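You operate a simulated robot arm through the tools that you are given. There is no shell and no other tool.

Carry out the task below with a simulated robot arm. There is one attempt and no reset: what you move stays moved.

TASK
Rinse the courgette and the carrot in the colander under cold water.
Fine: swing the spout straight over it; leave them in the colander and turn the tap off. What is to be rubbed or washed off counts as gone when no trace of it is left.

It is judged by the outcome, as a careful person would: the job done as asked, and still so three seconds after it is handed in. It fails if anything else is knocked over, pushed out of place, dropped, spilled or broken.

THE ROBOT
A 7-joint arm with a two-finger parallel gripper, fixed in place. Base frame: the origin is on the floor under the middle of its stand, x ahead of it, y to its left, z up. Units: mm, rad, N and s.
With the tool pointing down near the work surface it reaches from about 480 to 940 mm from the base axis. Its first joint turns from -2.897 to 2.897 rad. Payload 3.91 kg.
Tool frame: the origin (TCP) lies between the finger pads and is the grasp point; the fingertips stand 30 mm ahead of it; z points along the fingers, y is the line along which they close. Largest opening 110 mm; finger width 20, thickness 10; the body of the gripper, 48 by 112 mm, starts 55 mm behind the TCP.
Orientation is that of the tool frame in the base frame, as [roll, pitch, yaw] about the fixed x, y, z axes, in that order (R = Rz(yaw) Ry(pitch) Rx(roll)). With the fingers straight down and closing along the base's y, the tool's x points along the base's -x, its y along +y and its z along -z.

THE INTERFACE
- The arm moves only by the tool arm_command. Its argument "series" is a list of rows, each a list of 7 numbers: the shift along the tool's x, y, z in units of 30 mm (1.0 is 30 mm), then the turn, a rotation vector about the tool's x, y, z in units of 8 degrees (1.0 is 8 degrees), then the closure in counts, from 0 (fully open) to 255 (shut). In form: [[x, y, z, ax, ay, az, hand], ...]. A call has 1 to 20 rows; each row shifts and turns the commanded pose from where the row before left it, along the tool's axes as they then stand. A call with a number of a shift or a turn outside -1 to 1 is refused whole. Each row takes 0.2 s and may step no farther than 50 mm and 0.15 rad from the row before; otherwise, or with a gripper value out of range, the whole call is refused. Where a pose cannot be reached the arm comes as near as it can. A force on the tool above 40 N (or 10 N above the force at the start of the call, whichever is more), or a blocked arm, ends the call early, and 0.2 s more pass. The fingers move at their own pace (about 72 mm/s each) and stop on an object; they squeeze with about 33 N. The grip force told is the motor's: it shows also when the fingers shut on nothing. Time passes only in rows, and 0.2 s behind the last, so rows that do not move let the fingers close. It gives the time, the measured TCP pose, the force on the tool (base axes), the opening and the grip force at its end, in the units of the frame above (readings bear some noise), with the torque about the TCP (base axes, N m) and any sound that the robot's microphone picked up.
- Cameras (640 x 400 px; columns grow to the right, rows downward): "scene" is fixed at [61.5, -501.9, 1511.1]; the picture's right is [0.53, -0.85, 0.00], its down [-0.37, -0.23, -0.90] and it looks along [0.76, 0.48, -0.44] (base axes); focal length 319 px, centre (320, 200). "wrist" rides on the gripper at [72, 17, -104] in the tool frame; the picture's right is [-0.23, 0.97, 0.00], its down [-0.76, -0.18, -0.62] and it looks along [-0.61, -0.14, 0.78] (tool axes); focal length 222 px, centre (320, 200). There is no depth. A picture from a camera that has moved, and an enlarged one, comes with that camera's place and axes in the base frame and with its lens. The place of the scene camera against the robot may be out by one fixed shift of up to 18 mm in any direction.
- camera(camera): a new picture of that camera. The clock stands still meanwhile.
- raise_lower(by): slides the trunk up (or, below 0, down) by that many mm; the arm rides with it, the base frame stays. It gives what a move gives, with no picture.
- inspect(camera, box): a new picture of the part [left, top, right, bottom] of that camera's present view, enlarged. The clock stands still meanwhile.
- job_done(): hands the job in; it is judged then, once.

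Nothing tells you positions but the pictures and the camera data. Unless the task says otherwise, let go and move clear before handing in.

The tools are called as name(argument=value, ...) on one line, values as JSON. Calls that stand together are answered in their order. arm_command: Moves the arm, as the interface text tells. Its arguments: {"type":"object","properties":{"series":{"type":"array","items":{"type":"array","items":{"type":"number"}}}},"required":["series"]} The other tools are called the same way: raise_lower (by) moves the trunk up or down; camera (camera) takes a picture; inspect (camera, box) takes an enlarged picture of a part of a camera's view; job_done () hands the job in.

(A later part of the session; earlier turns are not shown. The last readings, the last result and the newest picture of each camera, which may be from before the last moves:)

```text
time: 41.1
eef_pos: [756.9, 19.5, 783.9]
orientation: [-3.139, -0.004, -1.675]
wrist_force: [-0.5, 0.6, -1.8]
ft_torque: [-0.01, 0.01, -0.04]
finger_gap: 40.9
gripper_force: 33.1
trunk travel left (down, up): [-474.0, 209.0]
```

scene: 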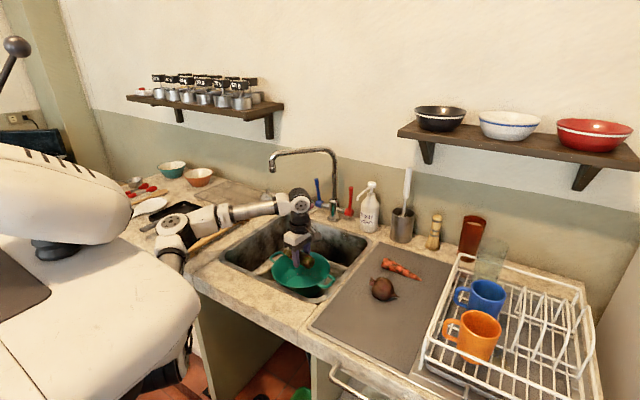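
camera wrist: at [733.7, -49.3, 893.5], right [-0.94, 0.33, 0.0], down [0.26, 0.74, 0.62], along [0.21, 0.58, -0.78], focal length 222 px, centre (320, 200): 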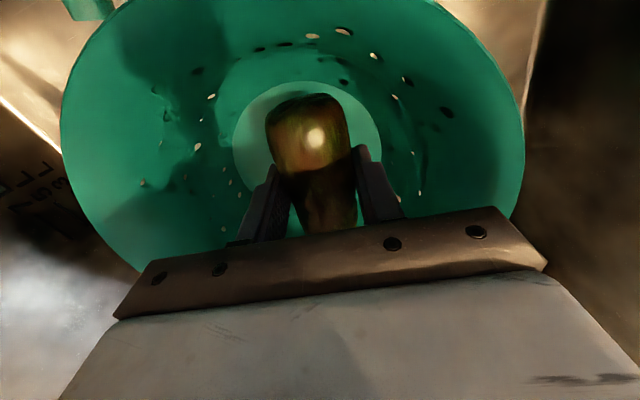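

arm_command(series=[[0, 0, 0.1, 0, 0, 0, 255], [0, 0, 0, 0, 0, 0, 255]])

inspect(camera="wrist", box=[220, 60, 420, 240])

```text
time: 41.7
eef_pos: [757.5, 20.2, 780.5]
orientation: [-3.14, -0.005, -1.674]
wrist_force: [-0.2, -1.1, -1.8]
ft_torque: [0.0, 0.06, -0.03]
finger_gap: 40.8
gripper_force: 32.9
trunk travel left (down, up): [-474.0, 209.0]
```

```text
2.22 times, centred on (320, 150) of wrist
camera zoom: at [734.6, -50.0, 884.3], right [-0.94, 0.33, 0.0], down [0.25, 0.74, 0.62], along [0.21, 0.58, -0.78], focal length 494 px, centre (320, 311)
```

zoom: 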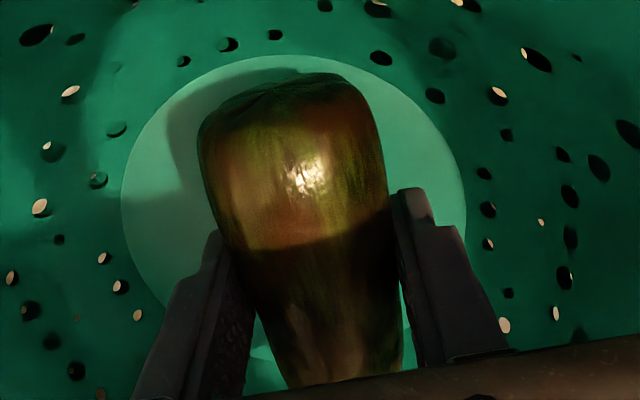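

There's no contact yet, so I'll keep stepping down carefully.

arm_command(series=[[0, 0, 0.1, 0, 0, 0, 255], [0, 0, 0.1, 0, 0, 0, 255], [0, 0, 0, 0, 0, 0, 255]])

arm_command(series=[[0, 0, 0.1, 0, 0, 0, 255], [0, 0, 0, 0, 0, 0, 255]])

```text
time: 42.5
eef_pos: [757.4, 21.4, 774.3]
orientation: [-3.14, -0.004, -1.674]
wrist_force: [0.2, 0.0, -1.1]
ft_torque: [0.01, 0.0, 0.03]
finger_gap: 40.6
gripper_force: 33.4
trunk travel left (down, up): [-474.0, 209.0]
```

```text
time: 43.1
eef_pos: [757.5, 19.6, 771.2]
orientation: [-3.141, -0.006, -1.676]
wrist_force: [-0.5, -0.3, -1.2]
ft_torque: [-0.02, 0.01, -0.01]
finger_gap: 40.4
gripper_force: 33.1
trunk travel left (down, up): [-474.0, 209.0]
```

arm_command(series=[[0, 0, 0.1, 0, 0, 0, 255], [0, 0, 0.1, 0, 0, 0, 255], [0, 0, 0, 0, 0, 0, 255]])

inspect(camera="wrist", box=[220, 60, 420, 240])

inspect(camera="scene", box=[250, 220, 350, 310])

```text
time: 43.9
eef_pos: [757.9, 20.1, 765.8]
orientation: [-3.14, -0.005, -1.675]
wrist_force: [0.1, -0.5, -1.4]
ft_torque: [0.0, -0.01, -0.01]
finger_gap: 40.7
gripper_force: 32.9
trunk travel left (down, up): [-474.0, 209.0]
```

```text
2.22 times, centred on (320, 150) of wrist
camera zoom: at [735.1, -50.0, 869.7], right [-0.94, 0.33, 0.0], down [0.25, 0.74, 0.62], along [0.21, 0.59, -0.78], focal length 494 px, centre (320, 311)
```

zoom: 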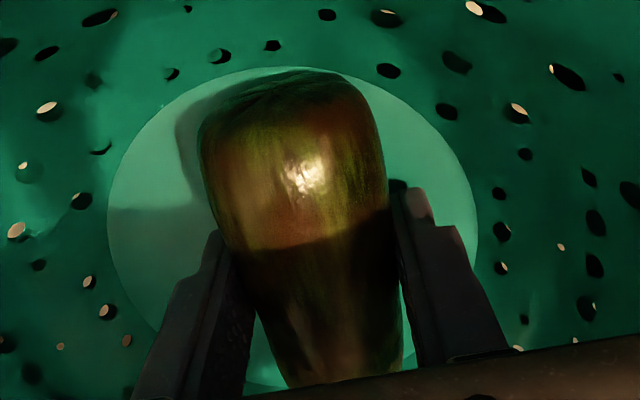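

```text
4.44 times, centred on (300, 265) of scene
camera zoom: at [61.5, -501.9, 1511.1], right [0.53, -0.85, 0.0], down [-0.37, -0.23, -0.9], along [0.76, 0.48, -0.44], focal length 1419 px, centre (409, -89)
```

zoom: 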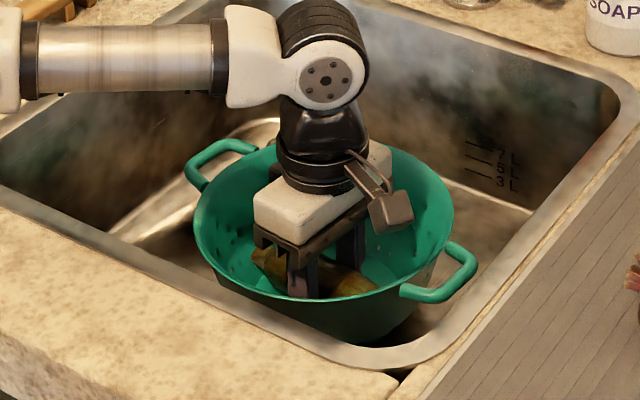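

The floor of the colander is a little deeper than I thought, around z 720. I'll continue down in small steps.

arm_command(series=[[0, 0, 0.1, 0, 0, 0, 255], [0, 0, 0.1, 0, 0, 0, 255], [0, 0, 0, 0, 0, 0, 255]])

arm_command(series=[[0, 0, 0.1, 0, 0, 0, 255], [0, 0, 0, 0, 0, 0, 255]])

```text
time: 44.7
eef_pos: [758.1, 21.8, 761.3]
orientation: [-3.135, -0.006, -1.677]
wrist_force: [1.7, -2.3, 13.4]
ft_torque: [-0.1, 0.02, -0.1]
finger_gap: 40.9
gripper_force: 33.1
trunk travel left (down, up): [-474.0, 209.0]
```

```text
time: 45.3
eef_pos: [759.0, 21.0, 761.5]
orientation: [-3.129, -0.003, -1.672]
wrist_force: [2.4, 4.8, 38.3]
ft_torque: [0.06, 0.4, -0.19]
finger_gap: 40.7
gripper_force: 32.7
trunk travel left (down, up): [-474.0, 209.0]
```

It made contact at TCP≈762. I'll relieve the pressure, then open the fingers just enough to release.

arm_command(series=[[0, 0, -0.1, 0, 0, 0, 255], [0, 0, -0.05, 0, 0, 0, 255], [0, 0, 0, 0, 0, 0, 255]])

arm_command(series=[[0, 0, 0, 0, 0, 0, 150], [0, 0, 0, 0, 0, 0, 135], [0, 0, 0, 0, 0, 0, 135], [0, 0, 0, 0, 0, 0, 135]])

camera(camera="wrist")

```text
time: 46.1
eef_pos: [756.6, 20.3, 761.2]
orientation: [-3.14, -0.005, -1.676]
wrist_force: [5.2, -1.0, 14.3]
ft_torque: [-0.04, -0.04, 0.01]
finger_gap: 40.9
gripper_force: 32.8
trunk travel left (down, up): [-474.0, 209.0]
```

```text
time: 47.1
eef_pos: [756.0, 20.3, 762.8]
orientation: [-3.141, -0.007, -1.677]
wrist_force: [-0.6, -2.1, 4.0]
ft_torque: [-0.02, 0.13, 0.1]
finger_gap: 51.5
gripper_force: 0.0
trunk travel left (down, up): [-474.0, 209.0]
```

```text
taken
camera wrist: at [733.6, -50.2, 865.4], right [-0.94, 0.33, 0.0], down [0.26, 0.74, 0.62], along [0.21, 0.58, -0.78], focal length 222 px, centre (320, 200)
```

wrist: 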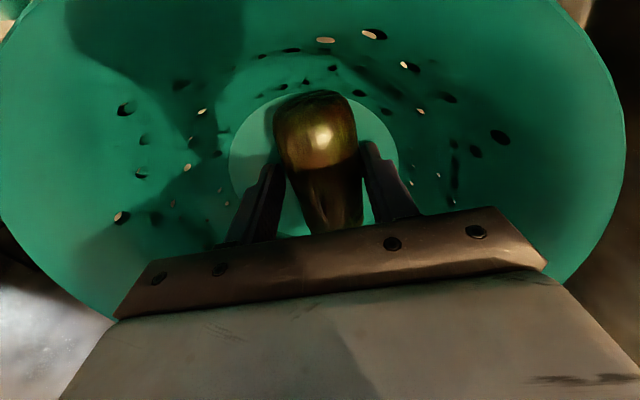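

It's released. I'll lift away and look.

arm_command(series=[[0, 0, -0.2, 0, 0, 0, 135], [0, 0, -0.4, 0, 0, 0, 135], [0, 0, -0.6, 0, 0, 0, 135], [0, 0, -0.8, 0, 0, 0, 135], [0, 0, -0.9, 0, 0, 0, 135], [0, 0, -0.9, 0, 0, 0, 135], [0, 0, -0.9, 0, 0, 0, 135], [0, 0, -0.9, 0, 0, 0, 135], [0, 0, -0.9, 0, 0, 0, 135], [0, 0, -0.9, 0, 0, 0, 135], [0, 0, -0.4, 0, 0, 0, 135], [0, 0, 0, 0, 0, 0, 135]])

camera(camera="wrist")

camera(camera="scene")

```text
time: 49.7
eef_pos: [755.7, 21.2, 996.0]
orientation: [-3.141, -0.006, -1.674]
wrist_force: [-0.7, 0.6, 0.0]
ft_torque: [0.01, 0.02, -0.04]
finger_gap: 51.8
gripper_force: 0.1
trunk travel left (down, up): [-474.0, 209.0]
```

```text
taken
camera wrist: at [733.0, -49.3, 1099.8], right [-0.94, 0.33, 0.0], down [0.26, 0.74, 0.62], along [0.21, 0.58, -0.78], focal length 222 px, centre (320, 200)
```

wrist: 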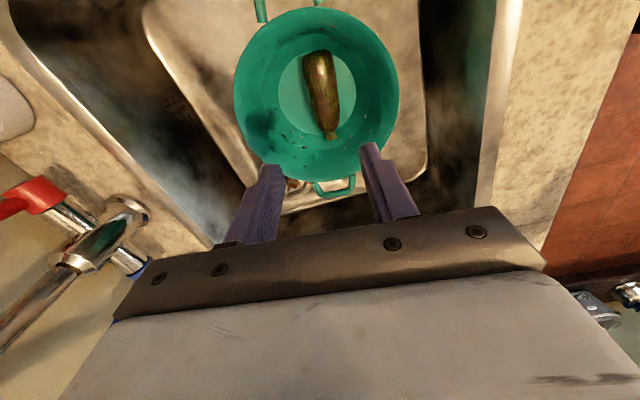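

```text
taken
```

scene: 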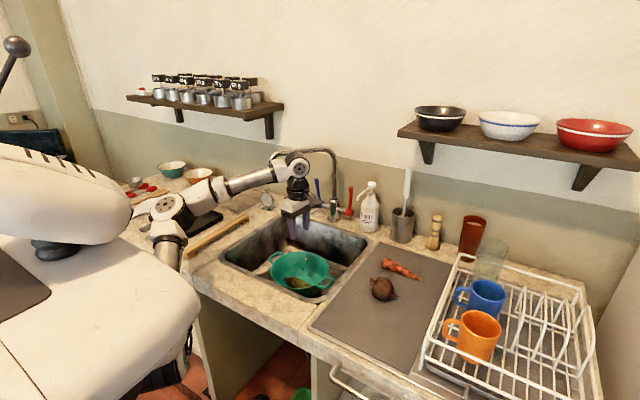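

The courgette lies flat in the colander, with the whole rim visible. I'll enlarge for a refined fit.

inspect(camera="wrist", box=[220, 0, 420, 200])

inspect(camera="wrist", box=[0, 140, 180, 320])

```text
2.00 times, centred on (320, 100) of wrist
camera zoom: at [733.0, -49.3, 1099.8], right [-0.94, 0.33, 0.0], down [0.26, 0.74, 0.62], along [0.21, 0.58, -0.78], focal length 444 px, centre (320, 400)
```

zoom: 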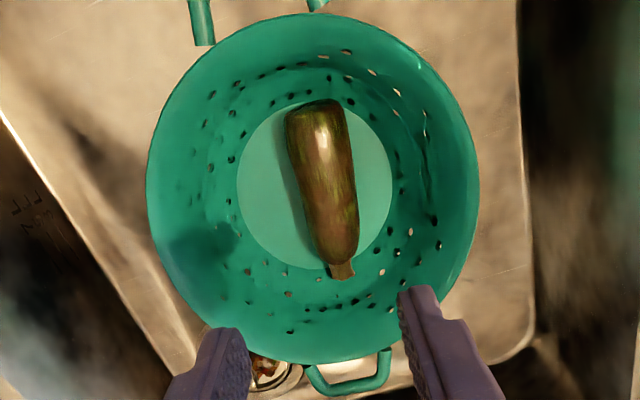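

```text
2.22 times, centred on (90, 230) of wrist
camera zoom: at [733.0, -49.3, 1099.8], right [-0.94, 0.33, 0.0], down [0.26, 0.74, 0.62], along [0.21, 0.58, -0.78], focal length 494 px, centre (831, 133)
```

zoom: 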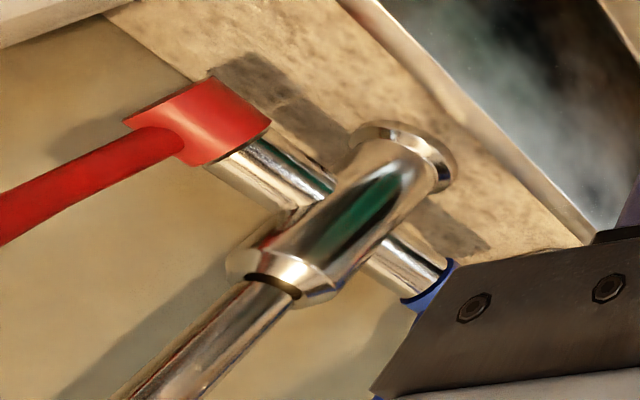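

Now the carrot, near (844,-278) on the board and also lying nearly along y. I'll move above it at the same height.

arm_command(series=[[0.8, -0.331, 0, 0, 0, 0, 135], [0.8, -0.331, 0, 0, 0, 0, 135], [0.8, -0.331, 0, 0, 0, 0, 135], [0.8, -0.331, 0, 0, 0, 0, 135], [0.8, -0.331, 0, 0, 0, 0, 135], [0.8, -0.331, 0, 0, 0, 0, 135], [0.8, -0.331, 0, 0, 0, 0, 135], [0.8, -0.331, 0, 0, 0, 0, 135], [0.8, -0.331, 0, 0, 0, 0, 135], [0.8, -0.331, 0, 0, 0, 0, 135], [0.8, -0.331, 0, 0, 0, 0, 135], [0.8, -0.331, 0, 0, 0, 0, 135], [0, 0, 0, 0, 0, 0, 135]])

camera(camera="wrist")

camera(camera="scene")

```text
time: 52.5
eef_pos: [846.5, -277.6, 995.7]
orientation: [-3.139, -0.003, -1.675]
wrist_force: [0.3, -0.3, 0.6]
ft_torque: [0.01, 0.0, 0.02]
finger_gap: 51.7
gripper_force: 0.0
trunk travel left (down, up): [-474.0, 209.0]
```

```text
taken
camera wrist: at [821.8, -347.9, 1099.2], right [-0.94, 0.33, 0.0], down [0.25, 0.74, 0.62], along [0.21, 0.59, -0.78], focal length 222 px, centre (320, 200)
```

wrist: 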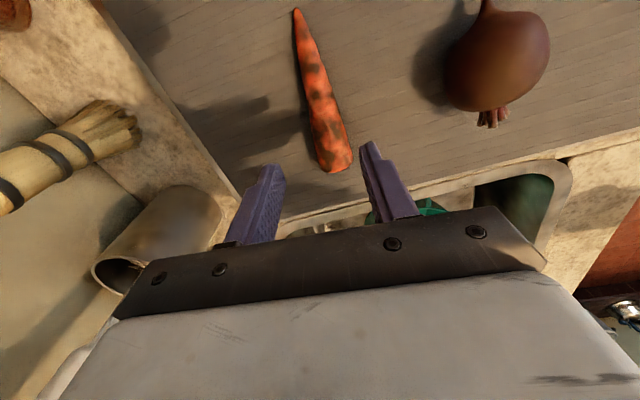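

```text
taken
```

scene: 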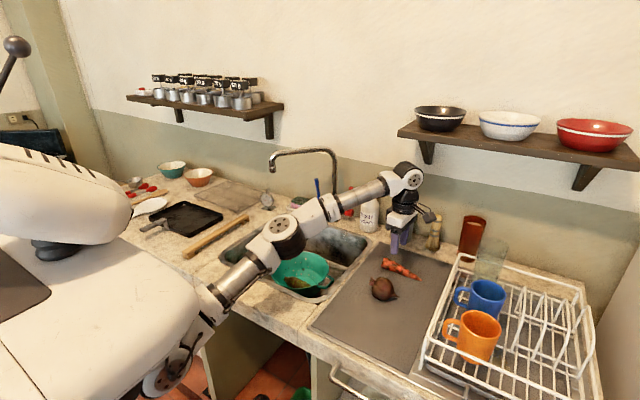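

The carrot runs from about (839,-234) to (834,-360). I'll line up at (838,-276), turn 3° to match its axis, and descend.

arm_command(series=[[-0.023, 0.287, 0, 0, 0, -0.4, 135], [0, 0, 0.7, 0, 0, 0, 135], [0, 0, 0.7, 0, 0, 0, 135], [0, 0, 0.7, 0, 0, 0, 135], [0, 0, 0.2, 0, 0, 0, 135], [0, 0, 0, 0, 0, 0, 135]])

camera(camera="wrist")

inspect(camera="scene", box=[340, 200, 460, 300])

```text
time: 53.9
eef_pos: [836.5, -274.9, 926.6]
orientation: [-3.141, -0.005, -1.622]
wrist_force: [-0.2, 0.2, -0.4]
ft_torque: [0.03, -0.01, 0.0]
finger_gap: 51.8
gripper_force: 0.1
trunk travel left (down, up): [-474.0, 209.0]
```

```text
taken
camera wrist: at [816.7, -347.5, 1030.5], right [-0.96, 0.27, 0.0], down [0.21, 0.76, 0.62], along [0.17, 0.6, -0.78], focal length 222 px, centre (320, 200)
```

wrist: 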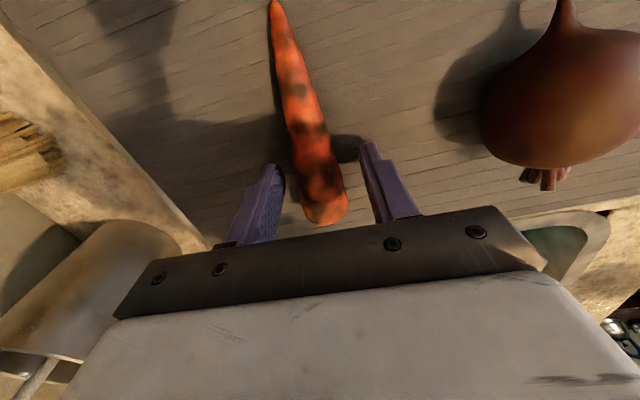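

```text
4.00 times, centred on (400, 250) of scene
camera zoom: at [61.5, -501.9, 1511.1], right [0.53, -0.85, 0.0], down [-0.37, -0.23, -0.9], along [0.76, 0.48, -0.44], focal length 1277 px, centre (0, 0)
```

zoom: 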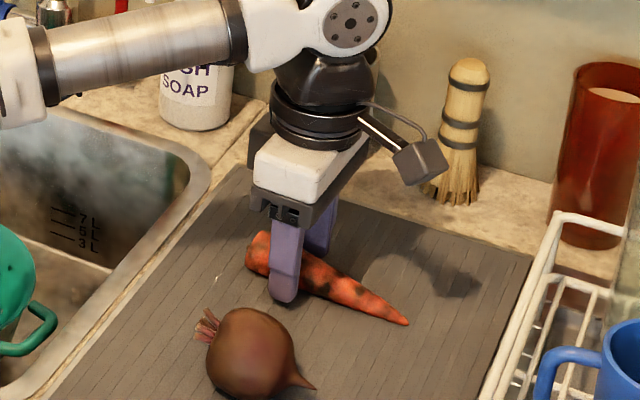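

The carrot is between the fingers. I'll step down to just above the surface.

arm_command(series=[[0, 0, 0.1, 0, 0, 0, 135], [0, 0, 0.06, 0, 0, 0, 135], [0, 0, 0, 0, 0, 0, 135]])

```text
time: 54.7
eef_pos: [836.1, -274.9, 923.0]
orientation: [-3.139, -0.005, -1.619]
wrist_force: [0.4, -0.5, -0.5]
ft_torque: [0.0, 0.01, -0.04]
finger_gap: 52.0
gripper_force: 0.1
trunk travel left (down, up): [-474.0, 209.0]
```

arm_command(series=[[0, 0, 0.1, 0, 0, 0, 135], [0, 0, 0, 0, 0, 0, 135]])

```text
time: 55.3
eef_pos: [836.2, -275.5, 919.0]
orientation: [-3.141, -0.006, -1.62]
wrist_force: [-0.1, 1.5, -1.4]
ft_torque: [-0.01, -0.03, 0.0]
finger_gap: 51.7
gripper_force: 0.1
trunk travel left (down, up): [-474.0, 209.0]
```

This is a good depth, just above the board, so I'll close on the carrot.

arm_command(series=[[0, 0, 0, 0, 0, 0, 165], [0, 0, 0, 0, 0, 0, 195], [0, 0, 0, 0, 0, 0, 225], [0, 0, 0, 0, 0, 0, 255], [0, 0, 0, 0, 0, 0, 255], [0, 0, 0, 0, 0, 0, 255]])

arm_command(series=[[0, 0, -0.1, 0, 0, 0, 255], [0, 0, -0.1, 0, 0, 0, 255], [0, 0, -0.15, 0, 0, 0, 255], [0, 0, -0.15, 0, 0, 0, 255], [0, 0, -0.15, 0, 0, 0, 255], [0, 0, -0.1, 0, 0, 0, 255], [0, 0, 0, 0, 0, 0, 255]])

inspect(camera="scene", box=[340, 200, 460, 300])

camera(camera="wrist")

```text
time: 56.7
eef_pos: [837.2, -275.7, 919.1]
orientation: [-3.139, -0.006, -1.62]
wrist_force: [0.8, 0.3, 0.2]
ft_torque: [-0.03, 0.03, 0.01]
finger_gap: 28.3
gripper_force: 33.1
trunk travel left (down, up): [-474.0, 209.0]
```

```text
time: 58.3
eef_pos: [837.0, -275.3, 943.7]
orientation: [-3.141, -0.004, -1.619]
wrist_force: [0.4, 0.8, -1.1]
ft_torque: [-0.02, 0.02, 0.03]
finger_gap: 28.3
gripper_force: 33.2
trunk travel left (down, up): [-474.0, 209.0]
```

```text
4.00 times, centred on (400, 250) of scene
camera zoom: at [61.5, -501.9, 1511.1], right [0.53, -0.85, 0.0], down [-0.37, -0.23, -0.9], along [0.76, 0.48, -0.44], focal length 1277 px, centre (0, 0)
```

zoom: 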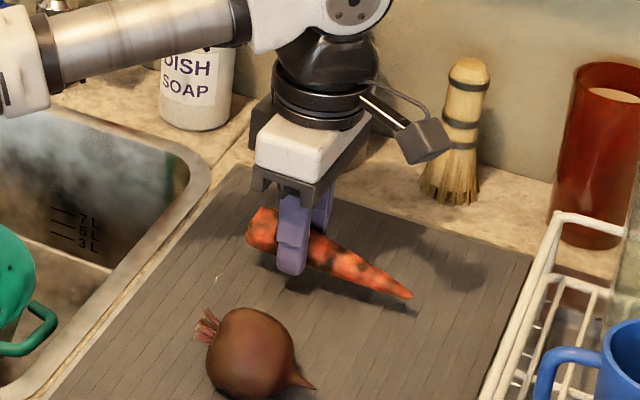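

```text
taken
camera wrist: at [817.7, -346.9, 1046.5], right [-0.96, 0.27, 0.0], down [0.21, 0.76, 0.62], along [0.17, 0.6, -0.78], focal length 222 px, centre (320, 200)
```

wrist: 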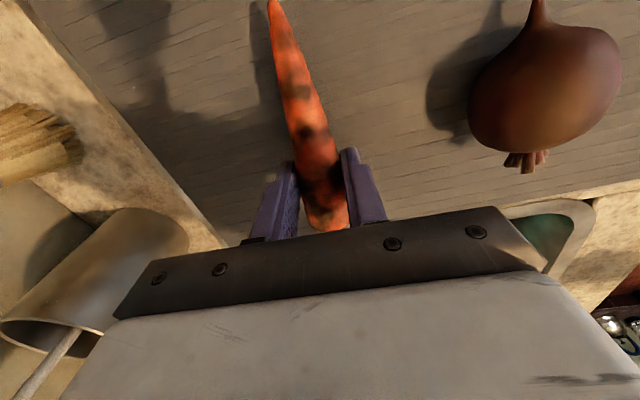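

The carrot is held at a 28.3 mm gap and clear of the board. I'll lift slowly to about z 1003, then start carrying it toward the colander.

arm_command(series=[[0, 0, -0.1, 0, 0, 0, 255], [0, 0, -0.2, 0, 0, 0, 255], [0, 0, -0.25, 0, 0, 0, 255], [0, 0, -0.25, 0, 0, 0, 255], [0, 0, -0.25, 0, 0, 0, 255], [0, 0, -0.25, 0, 0, 0, 255], [0, 0, -0.25, 0, 0, 0, 255], [0, 0, -0.2, 0, 0, 0, 255], [0, 0, -0.15, 0, 0, 0, 255], [0, 0, -0.1, 0, 0, 0, 255], [0, 0, 0, 0, 0, 0, 255]])

arm_command(series=[[-0.099, 0.015, 0, 0, 0, 0, 255], [-0.198, 0.03, 0, 0, 0, 0, 255], [-0.296, 0.046, 0, 0, 0, 0, 255], [-0.35, 0.054, 0, 0, 0, 0, 255], [-0.35, 0.054, 0, 0, 0, 0, 255], [-0.35, 0.054, 0, 0, 0, 0, 255], [-0.35, 0.054, 0, 0, 0, 0, 255], [-0.35, 0.054, 0, 0, 0, 0, 255], [-0.35, 0.054, 0, 0, 0, 0, 255], [-0.35, 0.054, 0, 0, 0, 0, 255], [-0.35, 0.054, 0, 0, 0, 0, 255], [-0.35, 0.054, 0, 0, 0, 0, 255], [-0.35, 0.054, 0, 0, 0, 0, 255], [-0.35, 0.054, 0, 0, 0, 0, 255], [-0.35, 0.054, 0, 0, 0, 0, 255], [-0.296, 0.046, 0, 0, 0, 0, 255], [-0.198, 0.03, 0, 0, 0, 0, 255], [-0.099, 0.015, 0, 0, 0, 0, 255], [0, 0, 0, 0, 0, 0, 255]])

camera(camera="wrist")

camera(camera="scene")

```text
time: 60.7
eef_pos: [836.0, -275.4, 1003.2]
orientation: [-3.139, -0.005, -1.619]
wrist_force: [0.1, 0.0, 0.1]
ft_torque: [0.0, -0.01, -0.04]
finger_gap: 28.3
gripper_force: 33.4
trunk travel left (down, up): [-474.0, 209.0]
```

```text
time: 64.7
eef_pos: [819.2, -112.5, 1002.9]
orientation: [-3.142, -0.006, -1.619]
wrist_force: [1.2, 0.2, 0.0]
ft_torque: [-0.03, 0.01, -0.03]
finger_gap: 27.9
gripper_force: 33.3
trunk travel left (down, up): [-474.0, 209.0]
```

```text
taken
camera wrist: at [800.8, -184.3, 1106.1], right [-0.96, 0.27, 0.0], down [0.21, 0.76, 0.62], along [0.17, 0.6, -0.78], focal length 222 px, centre (320, 200)
```

wrist: 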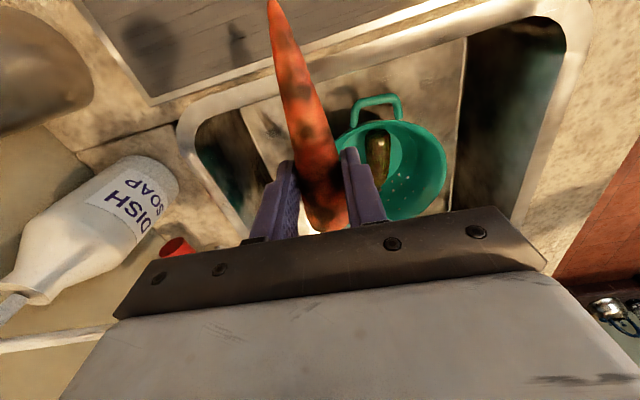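

```text
taken
```

scene: 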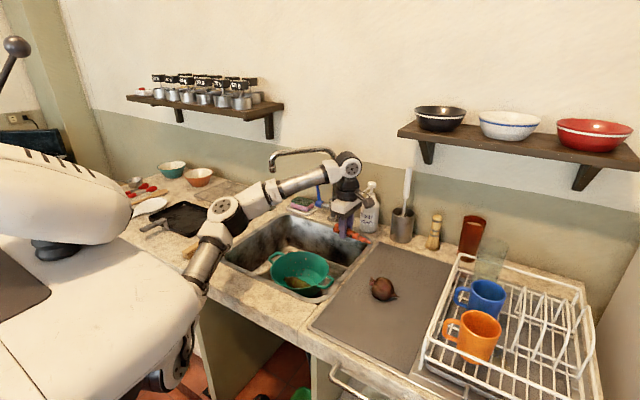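

The carrot is riding well. I'll continue to above the +x side of the colander at about (803,52).

arm_command(series=[[-0.099, 0.015, 0, 0, 0, 0, 255], [-0.198, 0.03, 0, 0, 0, 0, 255], [-0.297, 0.044, 0, 0, 0, 0, 255], [-0.388, 0.058, 0, 0, 0, 0, 255], [-0.388, 0.058, 0, 0, 0, 0, 255], [-0.388, 0.058, 0, 0, 0, 0, 255], [-0.388, 0.058, 0, 0, 0, 0, 255], [-0.388, 0.058, 0, 0, 0, 0, 255], [-0.388, 0.058, 0, 0, 0, 0, 255], [-0.388, 0.058, 0, 0, 0, 0, 255], [-0.388, 0.058, 0, 0, 0, 0, 255], [-0.388, 0.058, 0, 0, 0, 0, 255], [-0.388, 0.058, 0, 0, 0, 0, 255], [-0.388, 0.058, 0, 0, 0, 0, 255], [-0.297, 0.044, 0, 0, 0, 0, 255], [-0.198, 0.03, 0, 0, 0, 0, 255], [-0.099, 0.015, 0, 0, 0, 0, 255], [0, 0, 0, 0, 0, 0, 255]])

inspect(camera="wrist", box=[200, 0, 460, 220])

camera(camera="scene")

```text
time: 68.5
eef_pos: [805.2, 50.4, 1002.0]
orientation: [-3.141, -0.006, -1.619]
wrist_force: [0.0, 0.0, -1.1]
ft_torque: [0.01, -0.02, -0.01]
finger_gap: 28.1
gripper_force: 32.9
trunk travel left (down, up): [-474.0, 209.0]
```

```text
1.82 times, centred on (330, 110) of wrist
camera zoom: at [784.2, -20.7, 1105.1], right [-0.96, 0.27, 0.0], down [0.21, 0.76, 0.62], along [0.17, 0.6, -0.78], focal length 404 px, centre (302, 364)
```

zoom: 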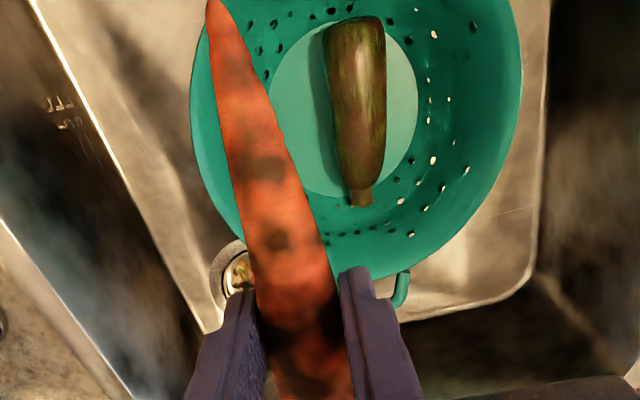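

```text
taken
```

scene: 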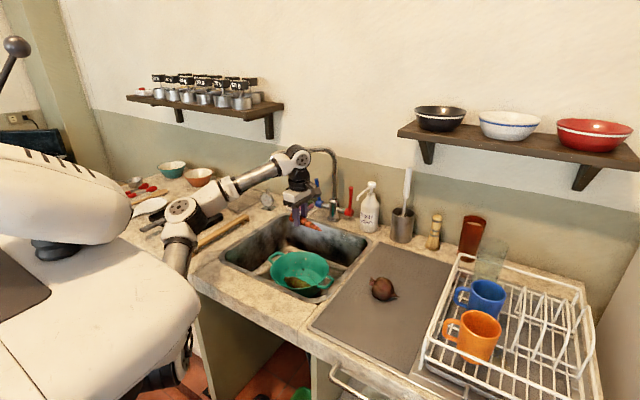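

The colander centre comes out at (764,29), and the courgette occupies x≈735–777. The carrot at x≈804 will lie alongside it. I'll lower it slowly.

arm_command(series=[[0, 0, 0.1, 0, 0, 0, 255], [0, 0, 0.2, 0, 0, 0, 255], [0, 0, 0.3, 0, 0, 0, 255], [0, 0, 0.3, 0, 0, 0, 255], [0, 0, 0.3, 0, 0, 0, 255], [0, 0, 0.3, 0, 0, 0, 255], [0, 0, 0.3, 0, 0, 0, 255], [0, 0, 0.3, 0, 0, 0, 255], [0, 0, 0.3, 0, 0, 0, 255], [0, 0, 0.3, 0, 0, 0, 255], [0, 0, 0.3, 0, 0, 0, 255], [0, 0, 0.3, 0, 0, 0, 255], [0, 0, 0.3, 0, 0, 0, 255], [0, 0, 0.3, 0, 0, 0, 255], [0, 0, 0.3, 0, 0, 0, 255], [0, 0, 0.3, 0, 0, 0, 255], [0, 0, 0.3, 0, 0, 0, 255], [0, 0, 0.2, 0, 0, 0, 255], [0, 0, 0.1, 0, 0, 0, 255], [0, 0, 0, 0, 0, 0, 255]])

camera(camera="wrist")

inspect(camera="scene", box=[230, 170, 370, 310])

```text
time: 72.7
eef_pos: [804.3, 49.8, 847.4]
orientation: [-3.141, -0.005, -1.618]
wrist_force: [0.5, 0.0, -0.6]
ft_torque: [0.02, -0.03, 0.02]
finger_gap: 27.7
gripper_force: 33.4
trunk travel left (down, up): [-474.0, 209.0]
```

```text
taken
camera wrist: at [784.8, -20.7, 951.1], right [-0.96, 0.27, 0.0], down [0.21, 0.76, 0.62], along [0.17, 0.6, -0.78], focal length 222 px, centre (320, 200)
```

wrist: 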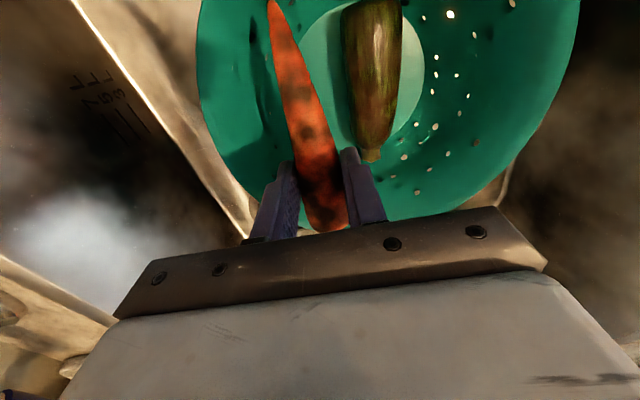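

```text
2.86 times, centred on (300, 240) of scene
camera zoom: at [61.5, -501.9, 1511.1], right [0.53, -0.85, 0.0], down [-0.37, -0.23, -0.9], along [0.76, 0.48, -0.44], focal length 912 px, centre (377, 86)
```

zoom: 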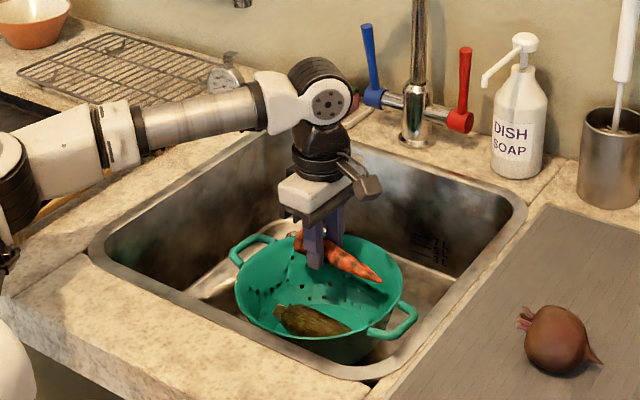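

The carrot is well inside the rim and beside the courgette. I'll continue down.

arm_command(series=[[0, 0, 0.1, 0, 0, 0, 255], [0, 0, 0.2, 0, 0, 0, 255], [0, 0, 0.3, 0, 0, 0, 255], [0, 0, 0.3, 0, 0, 0, 255], [0, 0, 0.3, 0, 0, 0, 255], [0, 0, 0.2, 0, 0, 0, 255], [0, 0, 0.1, 0, 0, 0, 255], [0, 0, 0, 0, 0, 0, 255]])

camera(camera="wrist")

inspect(camera="scene", box=[250, 210, 350, 300])

```text
time: 74.5
eef_pos: [804.9, 50.3, 803.0]
orientation: [-3.14, -0.006, -1.619]
wrist_force: [0.4, 0.6, -1.0]
ft_torque: [0.01, -0.01, -0.04]
finger_gap: 27.9
gripper_force: 33.0
trunk travel left (down, up): [-474.0, 209.0]
```

```text
taken
camera wrist: at [784.9, -21.1, 905.8], right [-0.96, 0.27, 0.0], down [0.21, 0.76, 0.62], along [0.17, 0.6, -0.78], focal length 222 px, centre (320, 200)
```

wrist: 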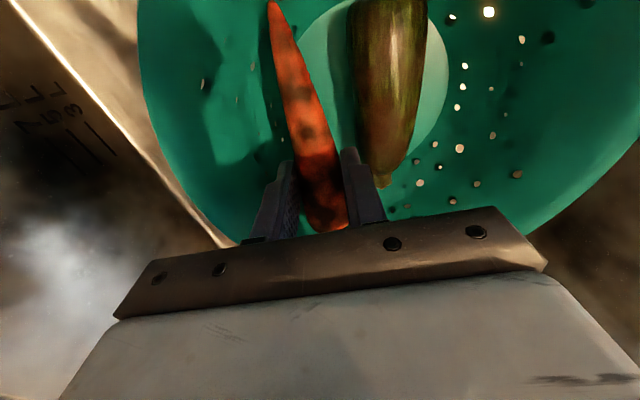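

```text
4.44 times, centred on (300, 255) of scene
camera zoom: at [61.5, -501.9, 1511.1], right [0.53, -0.85, 0.0], down [-0.37, -0.23, -0.9], along [0.76, 0.48, -0.44], focal length 1419 px, centre (409, -44)
```

zoom: 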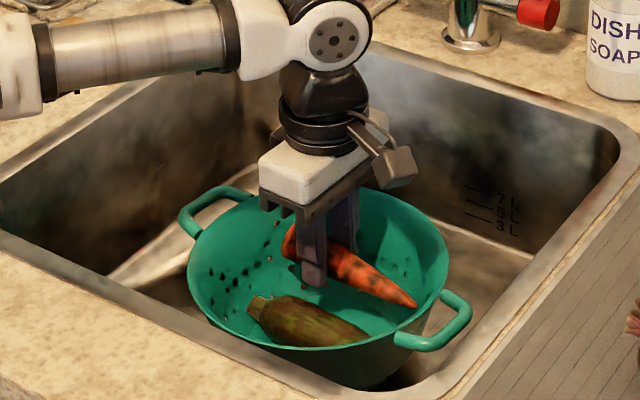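

arm_command(series=[[0, 0, 0.1, 0, 0, 0, 255], [0, 0, 0.1, 0, 0, 0, 255], [0, 0, 0.1, 0, 0, 0, 255], [0, 0, 0, 0, 0, 0, 255]])

arm_command(series=[[0, 0, 0.1, 0, 0, 0, 255], [0, 0, 0.1, 0, 0, 0, 255], [0, 0, 0, 0, 0, 0, 255]])

inspect(camera="scene", box=[250, 210, 350, 300])

camera(camera="wrist")

```text
time: 75.5
eef_pos: [803.6, 51.2, 793.3]
orientation: [-3.139, -0.007, -1.619]
wrist_force: [0.8, 0.4, 0.1]
ft_torque: [-0.05, -0.03, 0.03]
finger_gap: 27.7
gripper_force: 33.2
trunk travel left (down, up): [-474.0, 209.0]
```

```text
time: 76.3
eef_pos: [804.4, 49.5, 791.5]
orientation: [-3.136, -0.005, -1.618]
wrist_force: [-3.6, 4.2, 22.8]
ft_torque: [-0.18, -0.05, -0.05]
finger_gap: 27.9
gripper_force: 33.1
trunk travel left (down, up): [-474.0, 209.0]
```

```text
4.44 times, centred on (300, 255) of scene
camera zoom: at [61.5, -501.9, 1511.1], right [0.53, -0.85, 0.0], down [-0.37, -0.23, -0.9], along [0.76, 0.48, -0.44], focal length 1419 px, centre (409, -44)
```

zoom: 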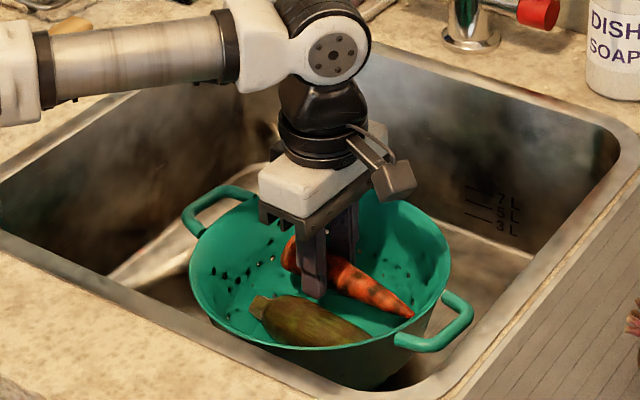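

```text
taken
camera wrist: at [783.6, -21.2, 894.6], right [-0.96, 0.27, -0.01], down [0.21, 0.76, 0.62], along [0.18, 0.6, -0.78], focal length 222 px, centre (320, 200)
```

wrist: 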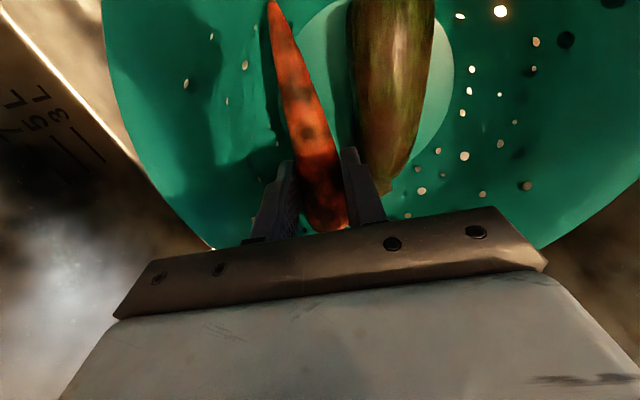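

It touched the sloped wall at 791.5, as expected. I'll ease up slightly, then open just enough to release.

arm_command(series=[[0, 0, -0.1, 0, 0, 0, 255], [0, 0, 0, 0, 0, 0, 255]])

arm_command(series=[[0, 0, 0, 0, 0, 0, 185], [0, 0, 0, 0, 0, 0, 175], [0, 0, 0, 0, 0, 0, 165], [0, 0, 0, 0, 0, 0, 160], [0, 0, 0, 0, 0, 0, 160]])

inspect(camera="scene", box=[250, 210, 350, 300])

camera(camera="wrist")

```text
time: 76.9
eef_pos: [803.4, 49.4, 792.0]
orientation: [-3.141, -0.005, -1.619]
wrist_force: [-1.7, 3.8, 9.3]
ft_torque: [-0.12, -0.01, -0.08]
finger_gap: 27.8
gripper_force: 33.0
trunk travel left (down, up): [-474.0, 209.0]
```

```text
time: 78.1
eef_pos: [803.1, 50.3, 790.8]
orientation: [-3.14, -0.004, -1.62]
wrist_force: [0.0, -1.0, 0.8]
ft_torque: [-0.06, 0.02, 0.01]
finger_gap: 39.4
gripper_force: 0.0
trunk travel left (down, up): [-474.0, 209.0]
```

```text
4.44 times, centred on (300, 255) of scene
camera zoom: at [61.5, -501.9, 1511.1], right [0.53, -0.85, 0.0], down [-0.37, -0.23, -0.9], along [0.76, 0.48, -0.44], focal length 1419 px, centre (409, -44)
```

zoom: 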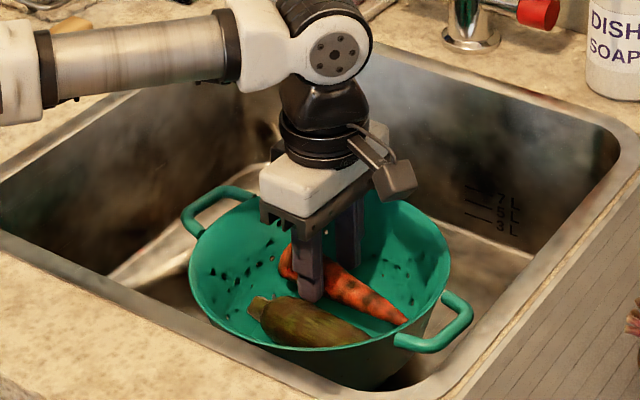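

```text
taken
camera wrist: at [784.1, -21.8, 894.7], right [-0.96, 0.27, 0.0], down [0.21, 0.76, 0.62], along [0.17, 0.6, -0.78], focal length 222 px, centre (320, 200)
```

wrist: 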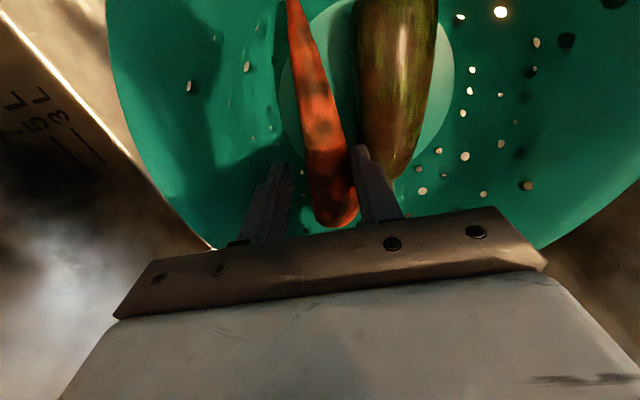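

The carrot has settled in. I'll raise the hand straight up gently and look.

arm_command(series=[[0, 0, -0.2, 0, 0, 0, 160], [0, 0, -0.3, 0, 0, 0, 160], [0, 0, -0.5, 0, 0, 0, 160], [0, 0, -0.8, 0, 0, 0, 160], [0, 0, -0.9, 0, 0, 0, 160], [0, 0, -0.9, 0, 0, 0, 160], [0, 0, -0.9, 0, 0, 0, 160], [0, 0, -0.9, 0, 0, 0, 160], [0, 0, -0.9, 0, 0, 0, 160], [0, 0, -0.6, 0, 0, 0, 160], [0, 0, 0, 0, 0, 0, 160]])

inspect(camera="wrist", box=[220, 0, 440, 200])

inspect(camera="scene", box=[230, 120, 370, 300])

camera(camera="wrist")

```text
time: 80.5
eef_pos: [802.5, 52.6, 997.6]
orientation: [-3.14, -0.004, -1.618]
wrist_force: [-0.1, 0.2, 0.3]
ft_torque: [0.05, -0.01, -0.03]
finger_gap: 41.0
gripper_force: 0.0
trunk travel left (down, up): [-474.0, 209.0]
```

```text
2.00 times, centred on (330, 100) of wrist
camera zoom: at [784.4, -19.1, 1101.4], right [-0.96, 0.27, 0.0], down [0.21, 0.76, 0.62], along [0.17, 0.6, -0.79], focal length 444 px, centre (300, 400)
```

zoom: 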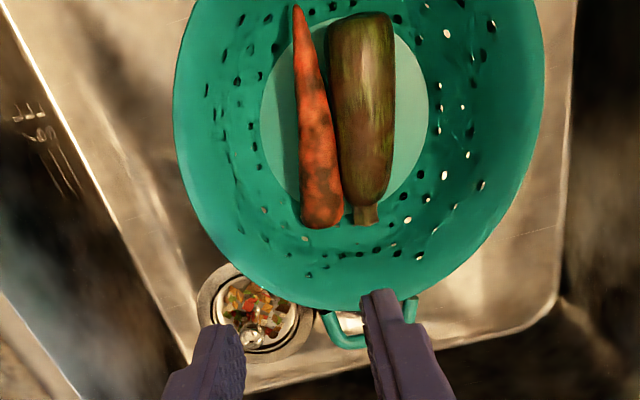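

```text
2.22 times, centred on (300, 210) of scene
camera zoom: at [61.5, -501.9, 1511.1], right [0.53, -0.85, 0.0], down [-0.37, -0.23, -0.9], along [0.76, 0.48, -0.44], focal length 710 px, centre (364, 178)
```

zoom: 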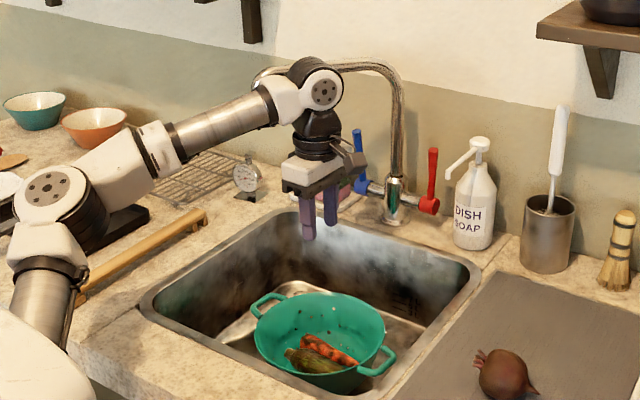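

```text
taken
camera wrist: at [784.4, -19.1, 1101.4], right [-0.96, 0.27, 0.0], down [0.21, 0.76, 0.62], along [0.17, 0.6, -0.79], focal length 222 px, centre (320, 200)
```

wrist: 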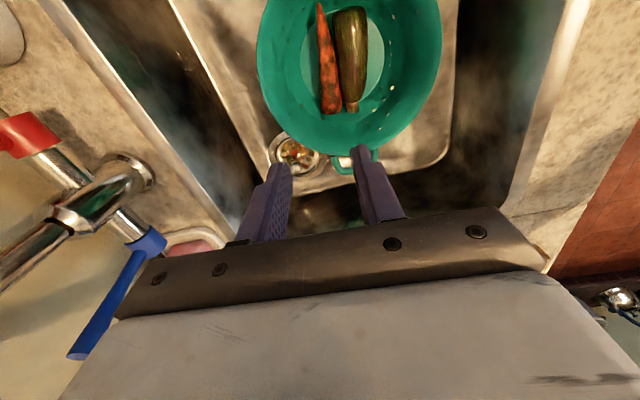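

Both vegetables lie side by side in the colander. Next is the tap, so I'll enlarge it.

inspect(camera="scene", box=[300, 140, 380, 230])

inspect(camera="wrist", box=[0, 90, 260, 370])

```text
4.44 times, centred on (340, 185) of scene
camera zoom: at [61.5, -501.9, 1511.1], right [0.53, -0.85, 0.0], down [-0.37, -0.23, -0.9], along [0.76, 0.48, -0.44], focal length 1419 px, centre (231, 267)
```

zoom: 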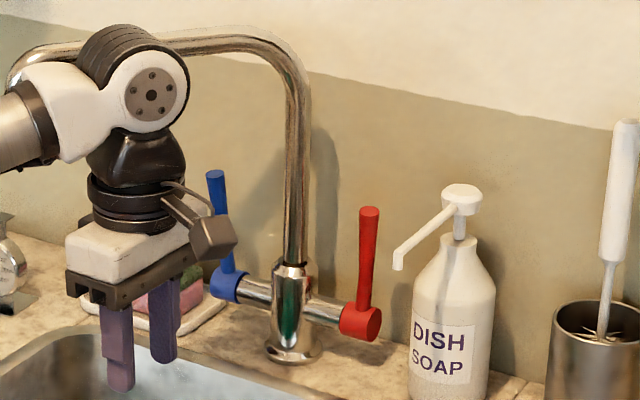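

```text
1.43 times, centred on (130, 230) of wrist
camera zoom: at [784.4, -19.1, 1101.4], right [-0.96, 0.27, 0.0], down [0.21, 0.76, 0.62], along [0.17, 0.6, -0.79], focal length 317 px, centre (591, 157)
```

zoom: 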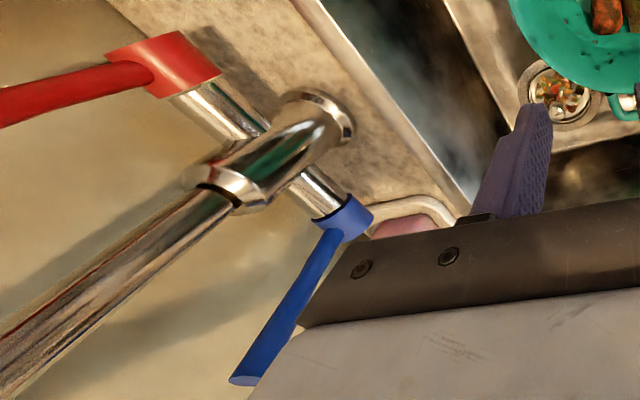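

Both levers stand upright on a valve axis along y. The spout must be swung about 65° towards the robot, so the hand has to hook behind it. I'll back off, raise up and tilt the tool forward for a proper look at the spout.

arm_command(series=[[0, 0.8, -0.8, 0, 0, 0, 60], [0, 0.8, -0.8, 0, 0, 0, 60], [0, 0.8, -0.8, 0, 0, 0, 60], [0, 0, -0.8, 1, 0, 0, 60], [0, 0, -0.5, 1, 0, 0, 60], [0, 0, 0, 1, 0, 0, 60], [0, 0, 0, 1, 0, 0, 60], [0, 0, 0, 0, 0, 0, 60]])

camera(camera="wrist")

camera(camera="scene")

```text
time: 82.3
eef_pos: [728.8, 55.2, 1109.4]
orientation: [-2.578, -0.006, -1.62]
wrist_force: [0.0, 0.1, -0.1]
ft_torque: [0.01, 0.0, 0.01]
finger_gap: 83.9
gripper_force: 0.0
trunk travel left (down, up): [-474.0, 209.0]
```

```text
taken
camera wrist: at [657.8, -13.9, 1187.8], right [-0.81, 0.26, -0.52], down [-0.14, 0.77, 0.62], along [0.57, 0.58, -0.59], focal length 222 px, centre (320, 200)
```

wrist: 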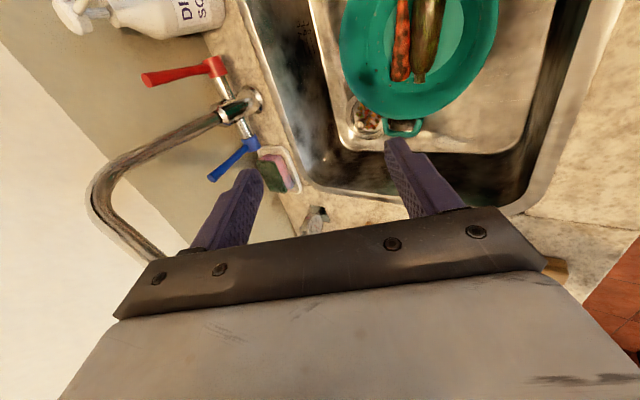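

```text
taken
```

scene: 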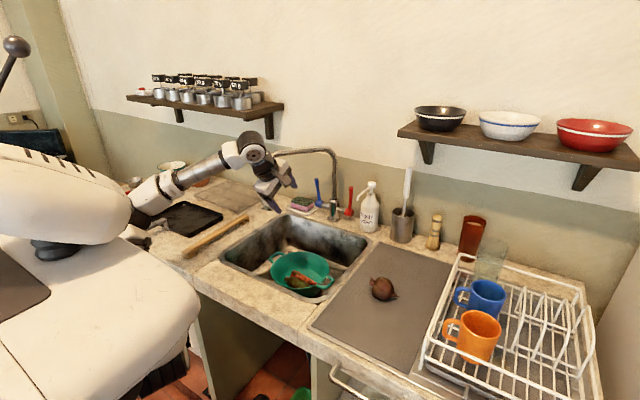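

The whole tap is visible now. The spout tube is near z 1163 and the tip hangs at about z 1087, but the hand hides the tip. I'll move left, keeping back from it, to see the tip properly.

arm_command(series=[[-0.97, 0, 0, 0, 0, 0, 60], [-0.97, 0, 0, 0, 0, 0, 60], [-0.97, 0, 0, 0, 0, 0, 60], [-0.97, 0, 0, 0, 0, 0, 60], [-0.97, 0, 0, 0, 0, 0, 60], [-0.97, 0, 0, 0, 0, 0, 60], [0, -0.53, -0.85, 0, 0, 0, 60], [0, 0, 0, 0, 0, 0, 60]])

camera(camera="wrist")

camera(camera="scene")

```text
time: 84.1
eef_pos: [736.9, 229.9, 1140.7]
orientation: [-2.58, -0.005, -1.618]
wrist_force: [-0.3, -0.4, -0.6]
ft_torque: [0.03, 0.0, -0.02]
finger_gap: 84.4
gripper_force: 0.0
trunk travel left (down, up): [-474.0, 209.0]
```

```text
taken
camera wrist: at [665.4, 160.9, 1219.3], right [-0.81, 0.26, -0.52], down [-0.14, 0.77, 0.62], along [0.56, 0.58, -0.59], focal length 222 px, centre (320, 200)
```

wrist: 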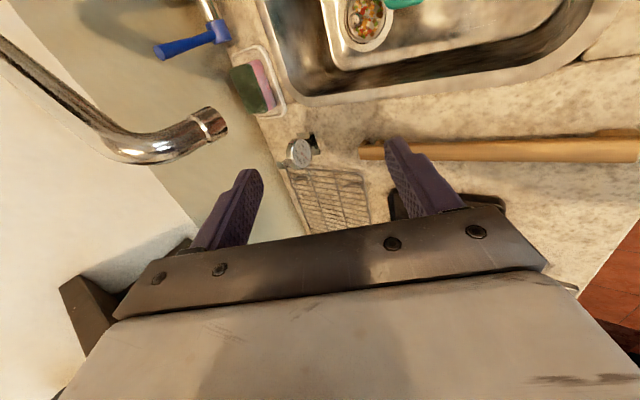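

```text
taken
```

scene: 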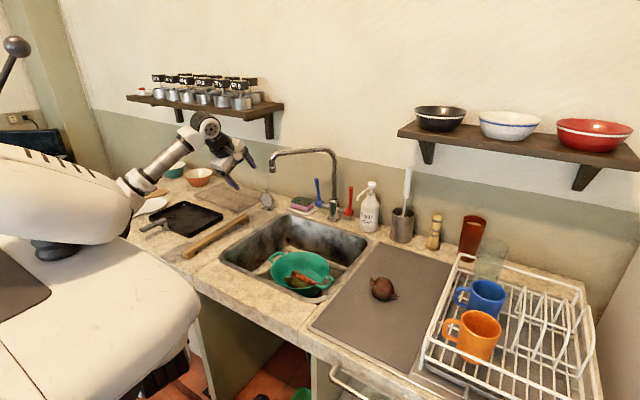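

The nozzle is now visible from the wrist. I'll enlarge it in both views to triangulate.

inspect(camera="wrist", box=[0, 10, 280, 190])

inspect(camera="scene", box=[190, 110, 350, 220])

```text
2.22 times, centred on (140, 100) of wrist
camera zoom: at [665.4, 160.9, 1219.3], right [-0.81, 0.26, -0.52], down [-0.14, 0.77, 0.62], along [0.56, 0.58, -0.59], focal length 494 px, centre (720, 422)
```

zoom: 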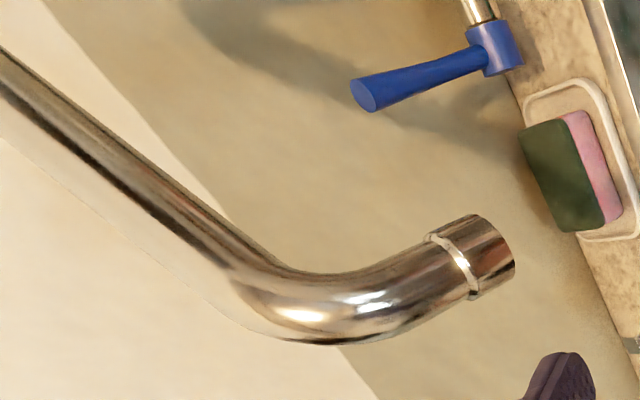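

```text
3.64 times, centred on (270, 165) of scene
camera zoom: at [61.5, -501.9, 1511.1], right [0.53, -0.85, 0.0], down [-0.37, -0.23, -0.9], along [0.76, 0.48, -0.44], focal length 1161 px, centre (502, 327)
```

zoom: 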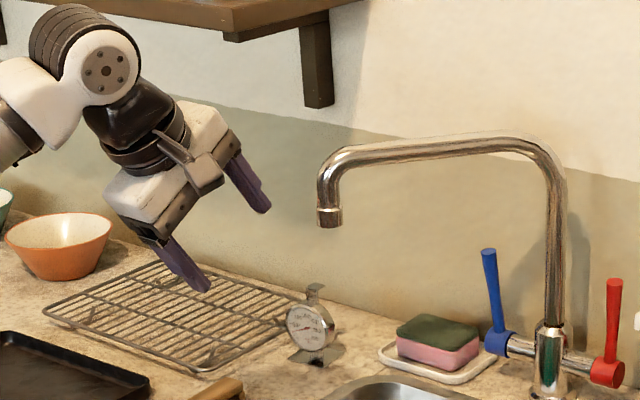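

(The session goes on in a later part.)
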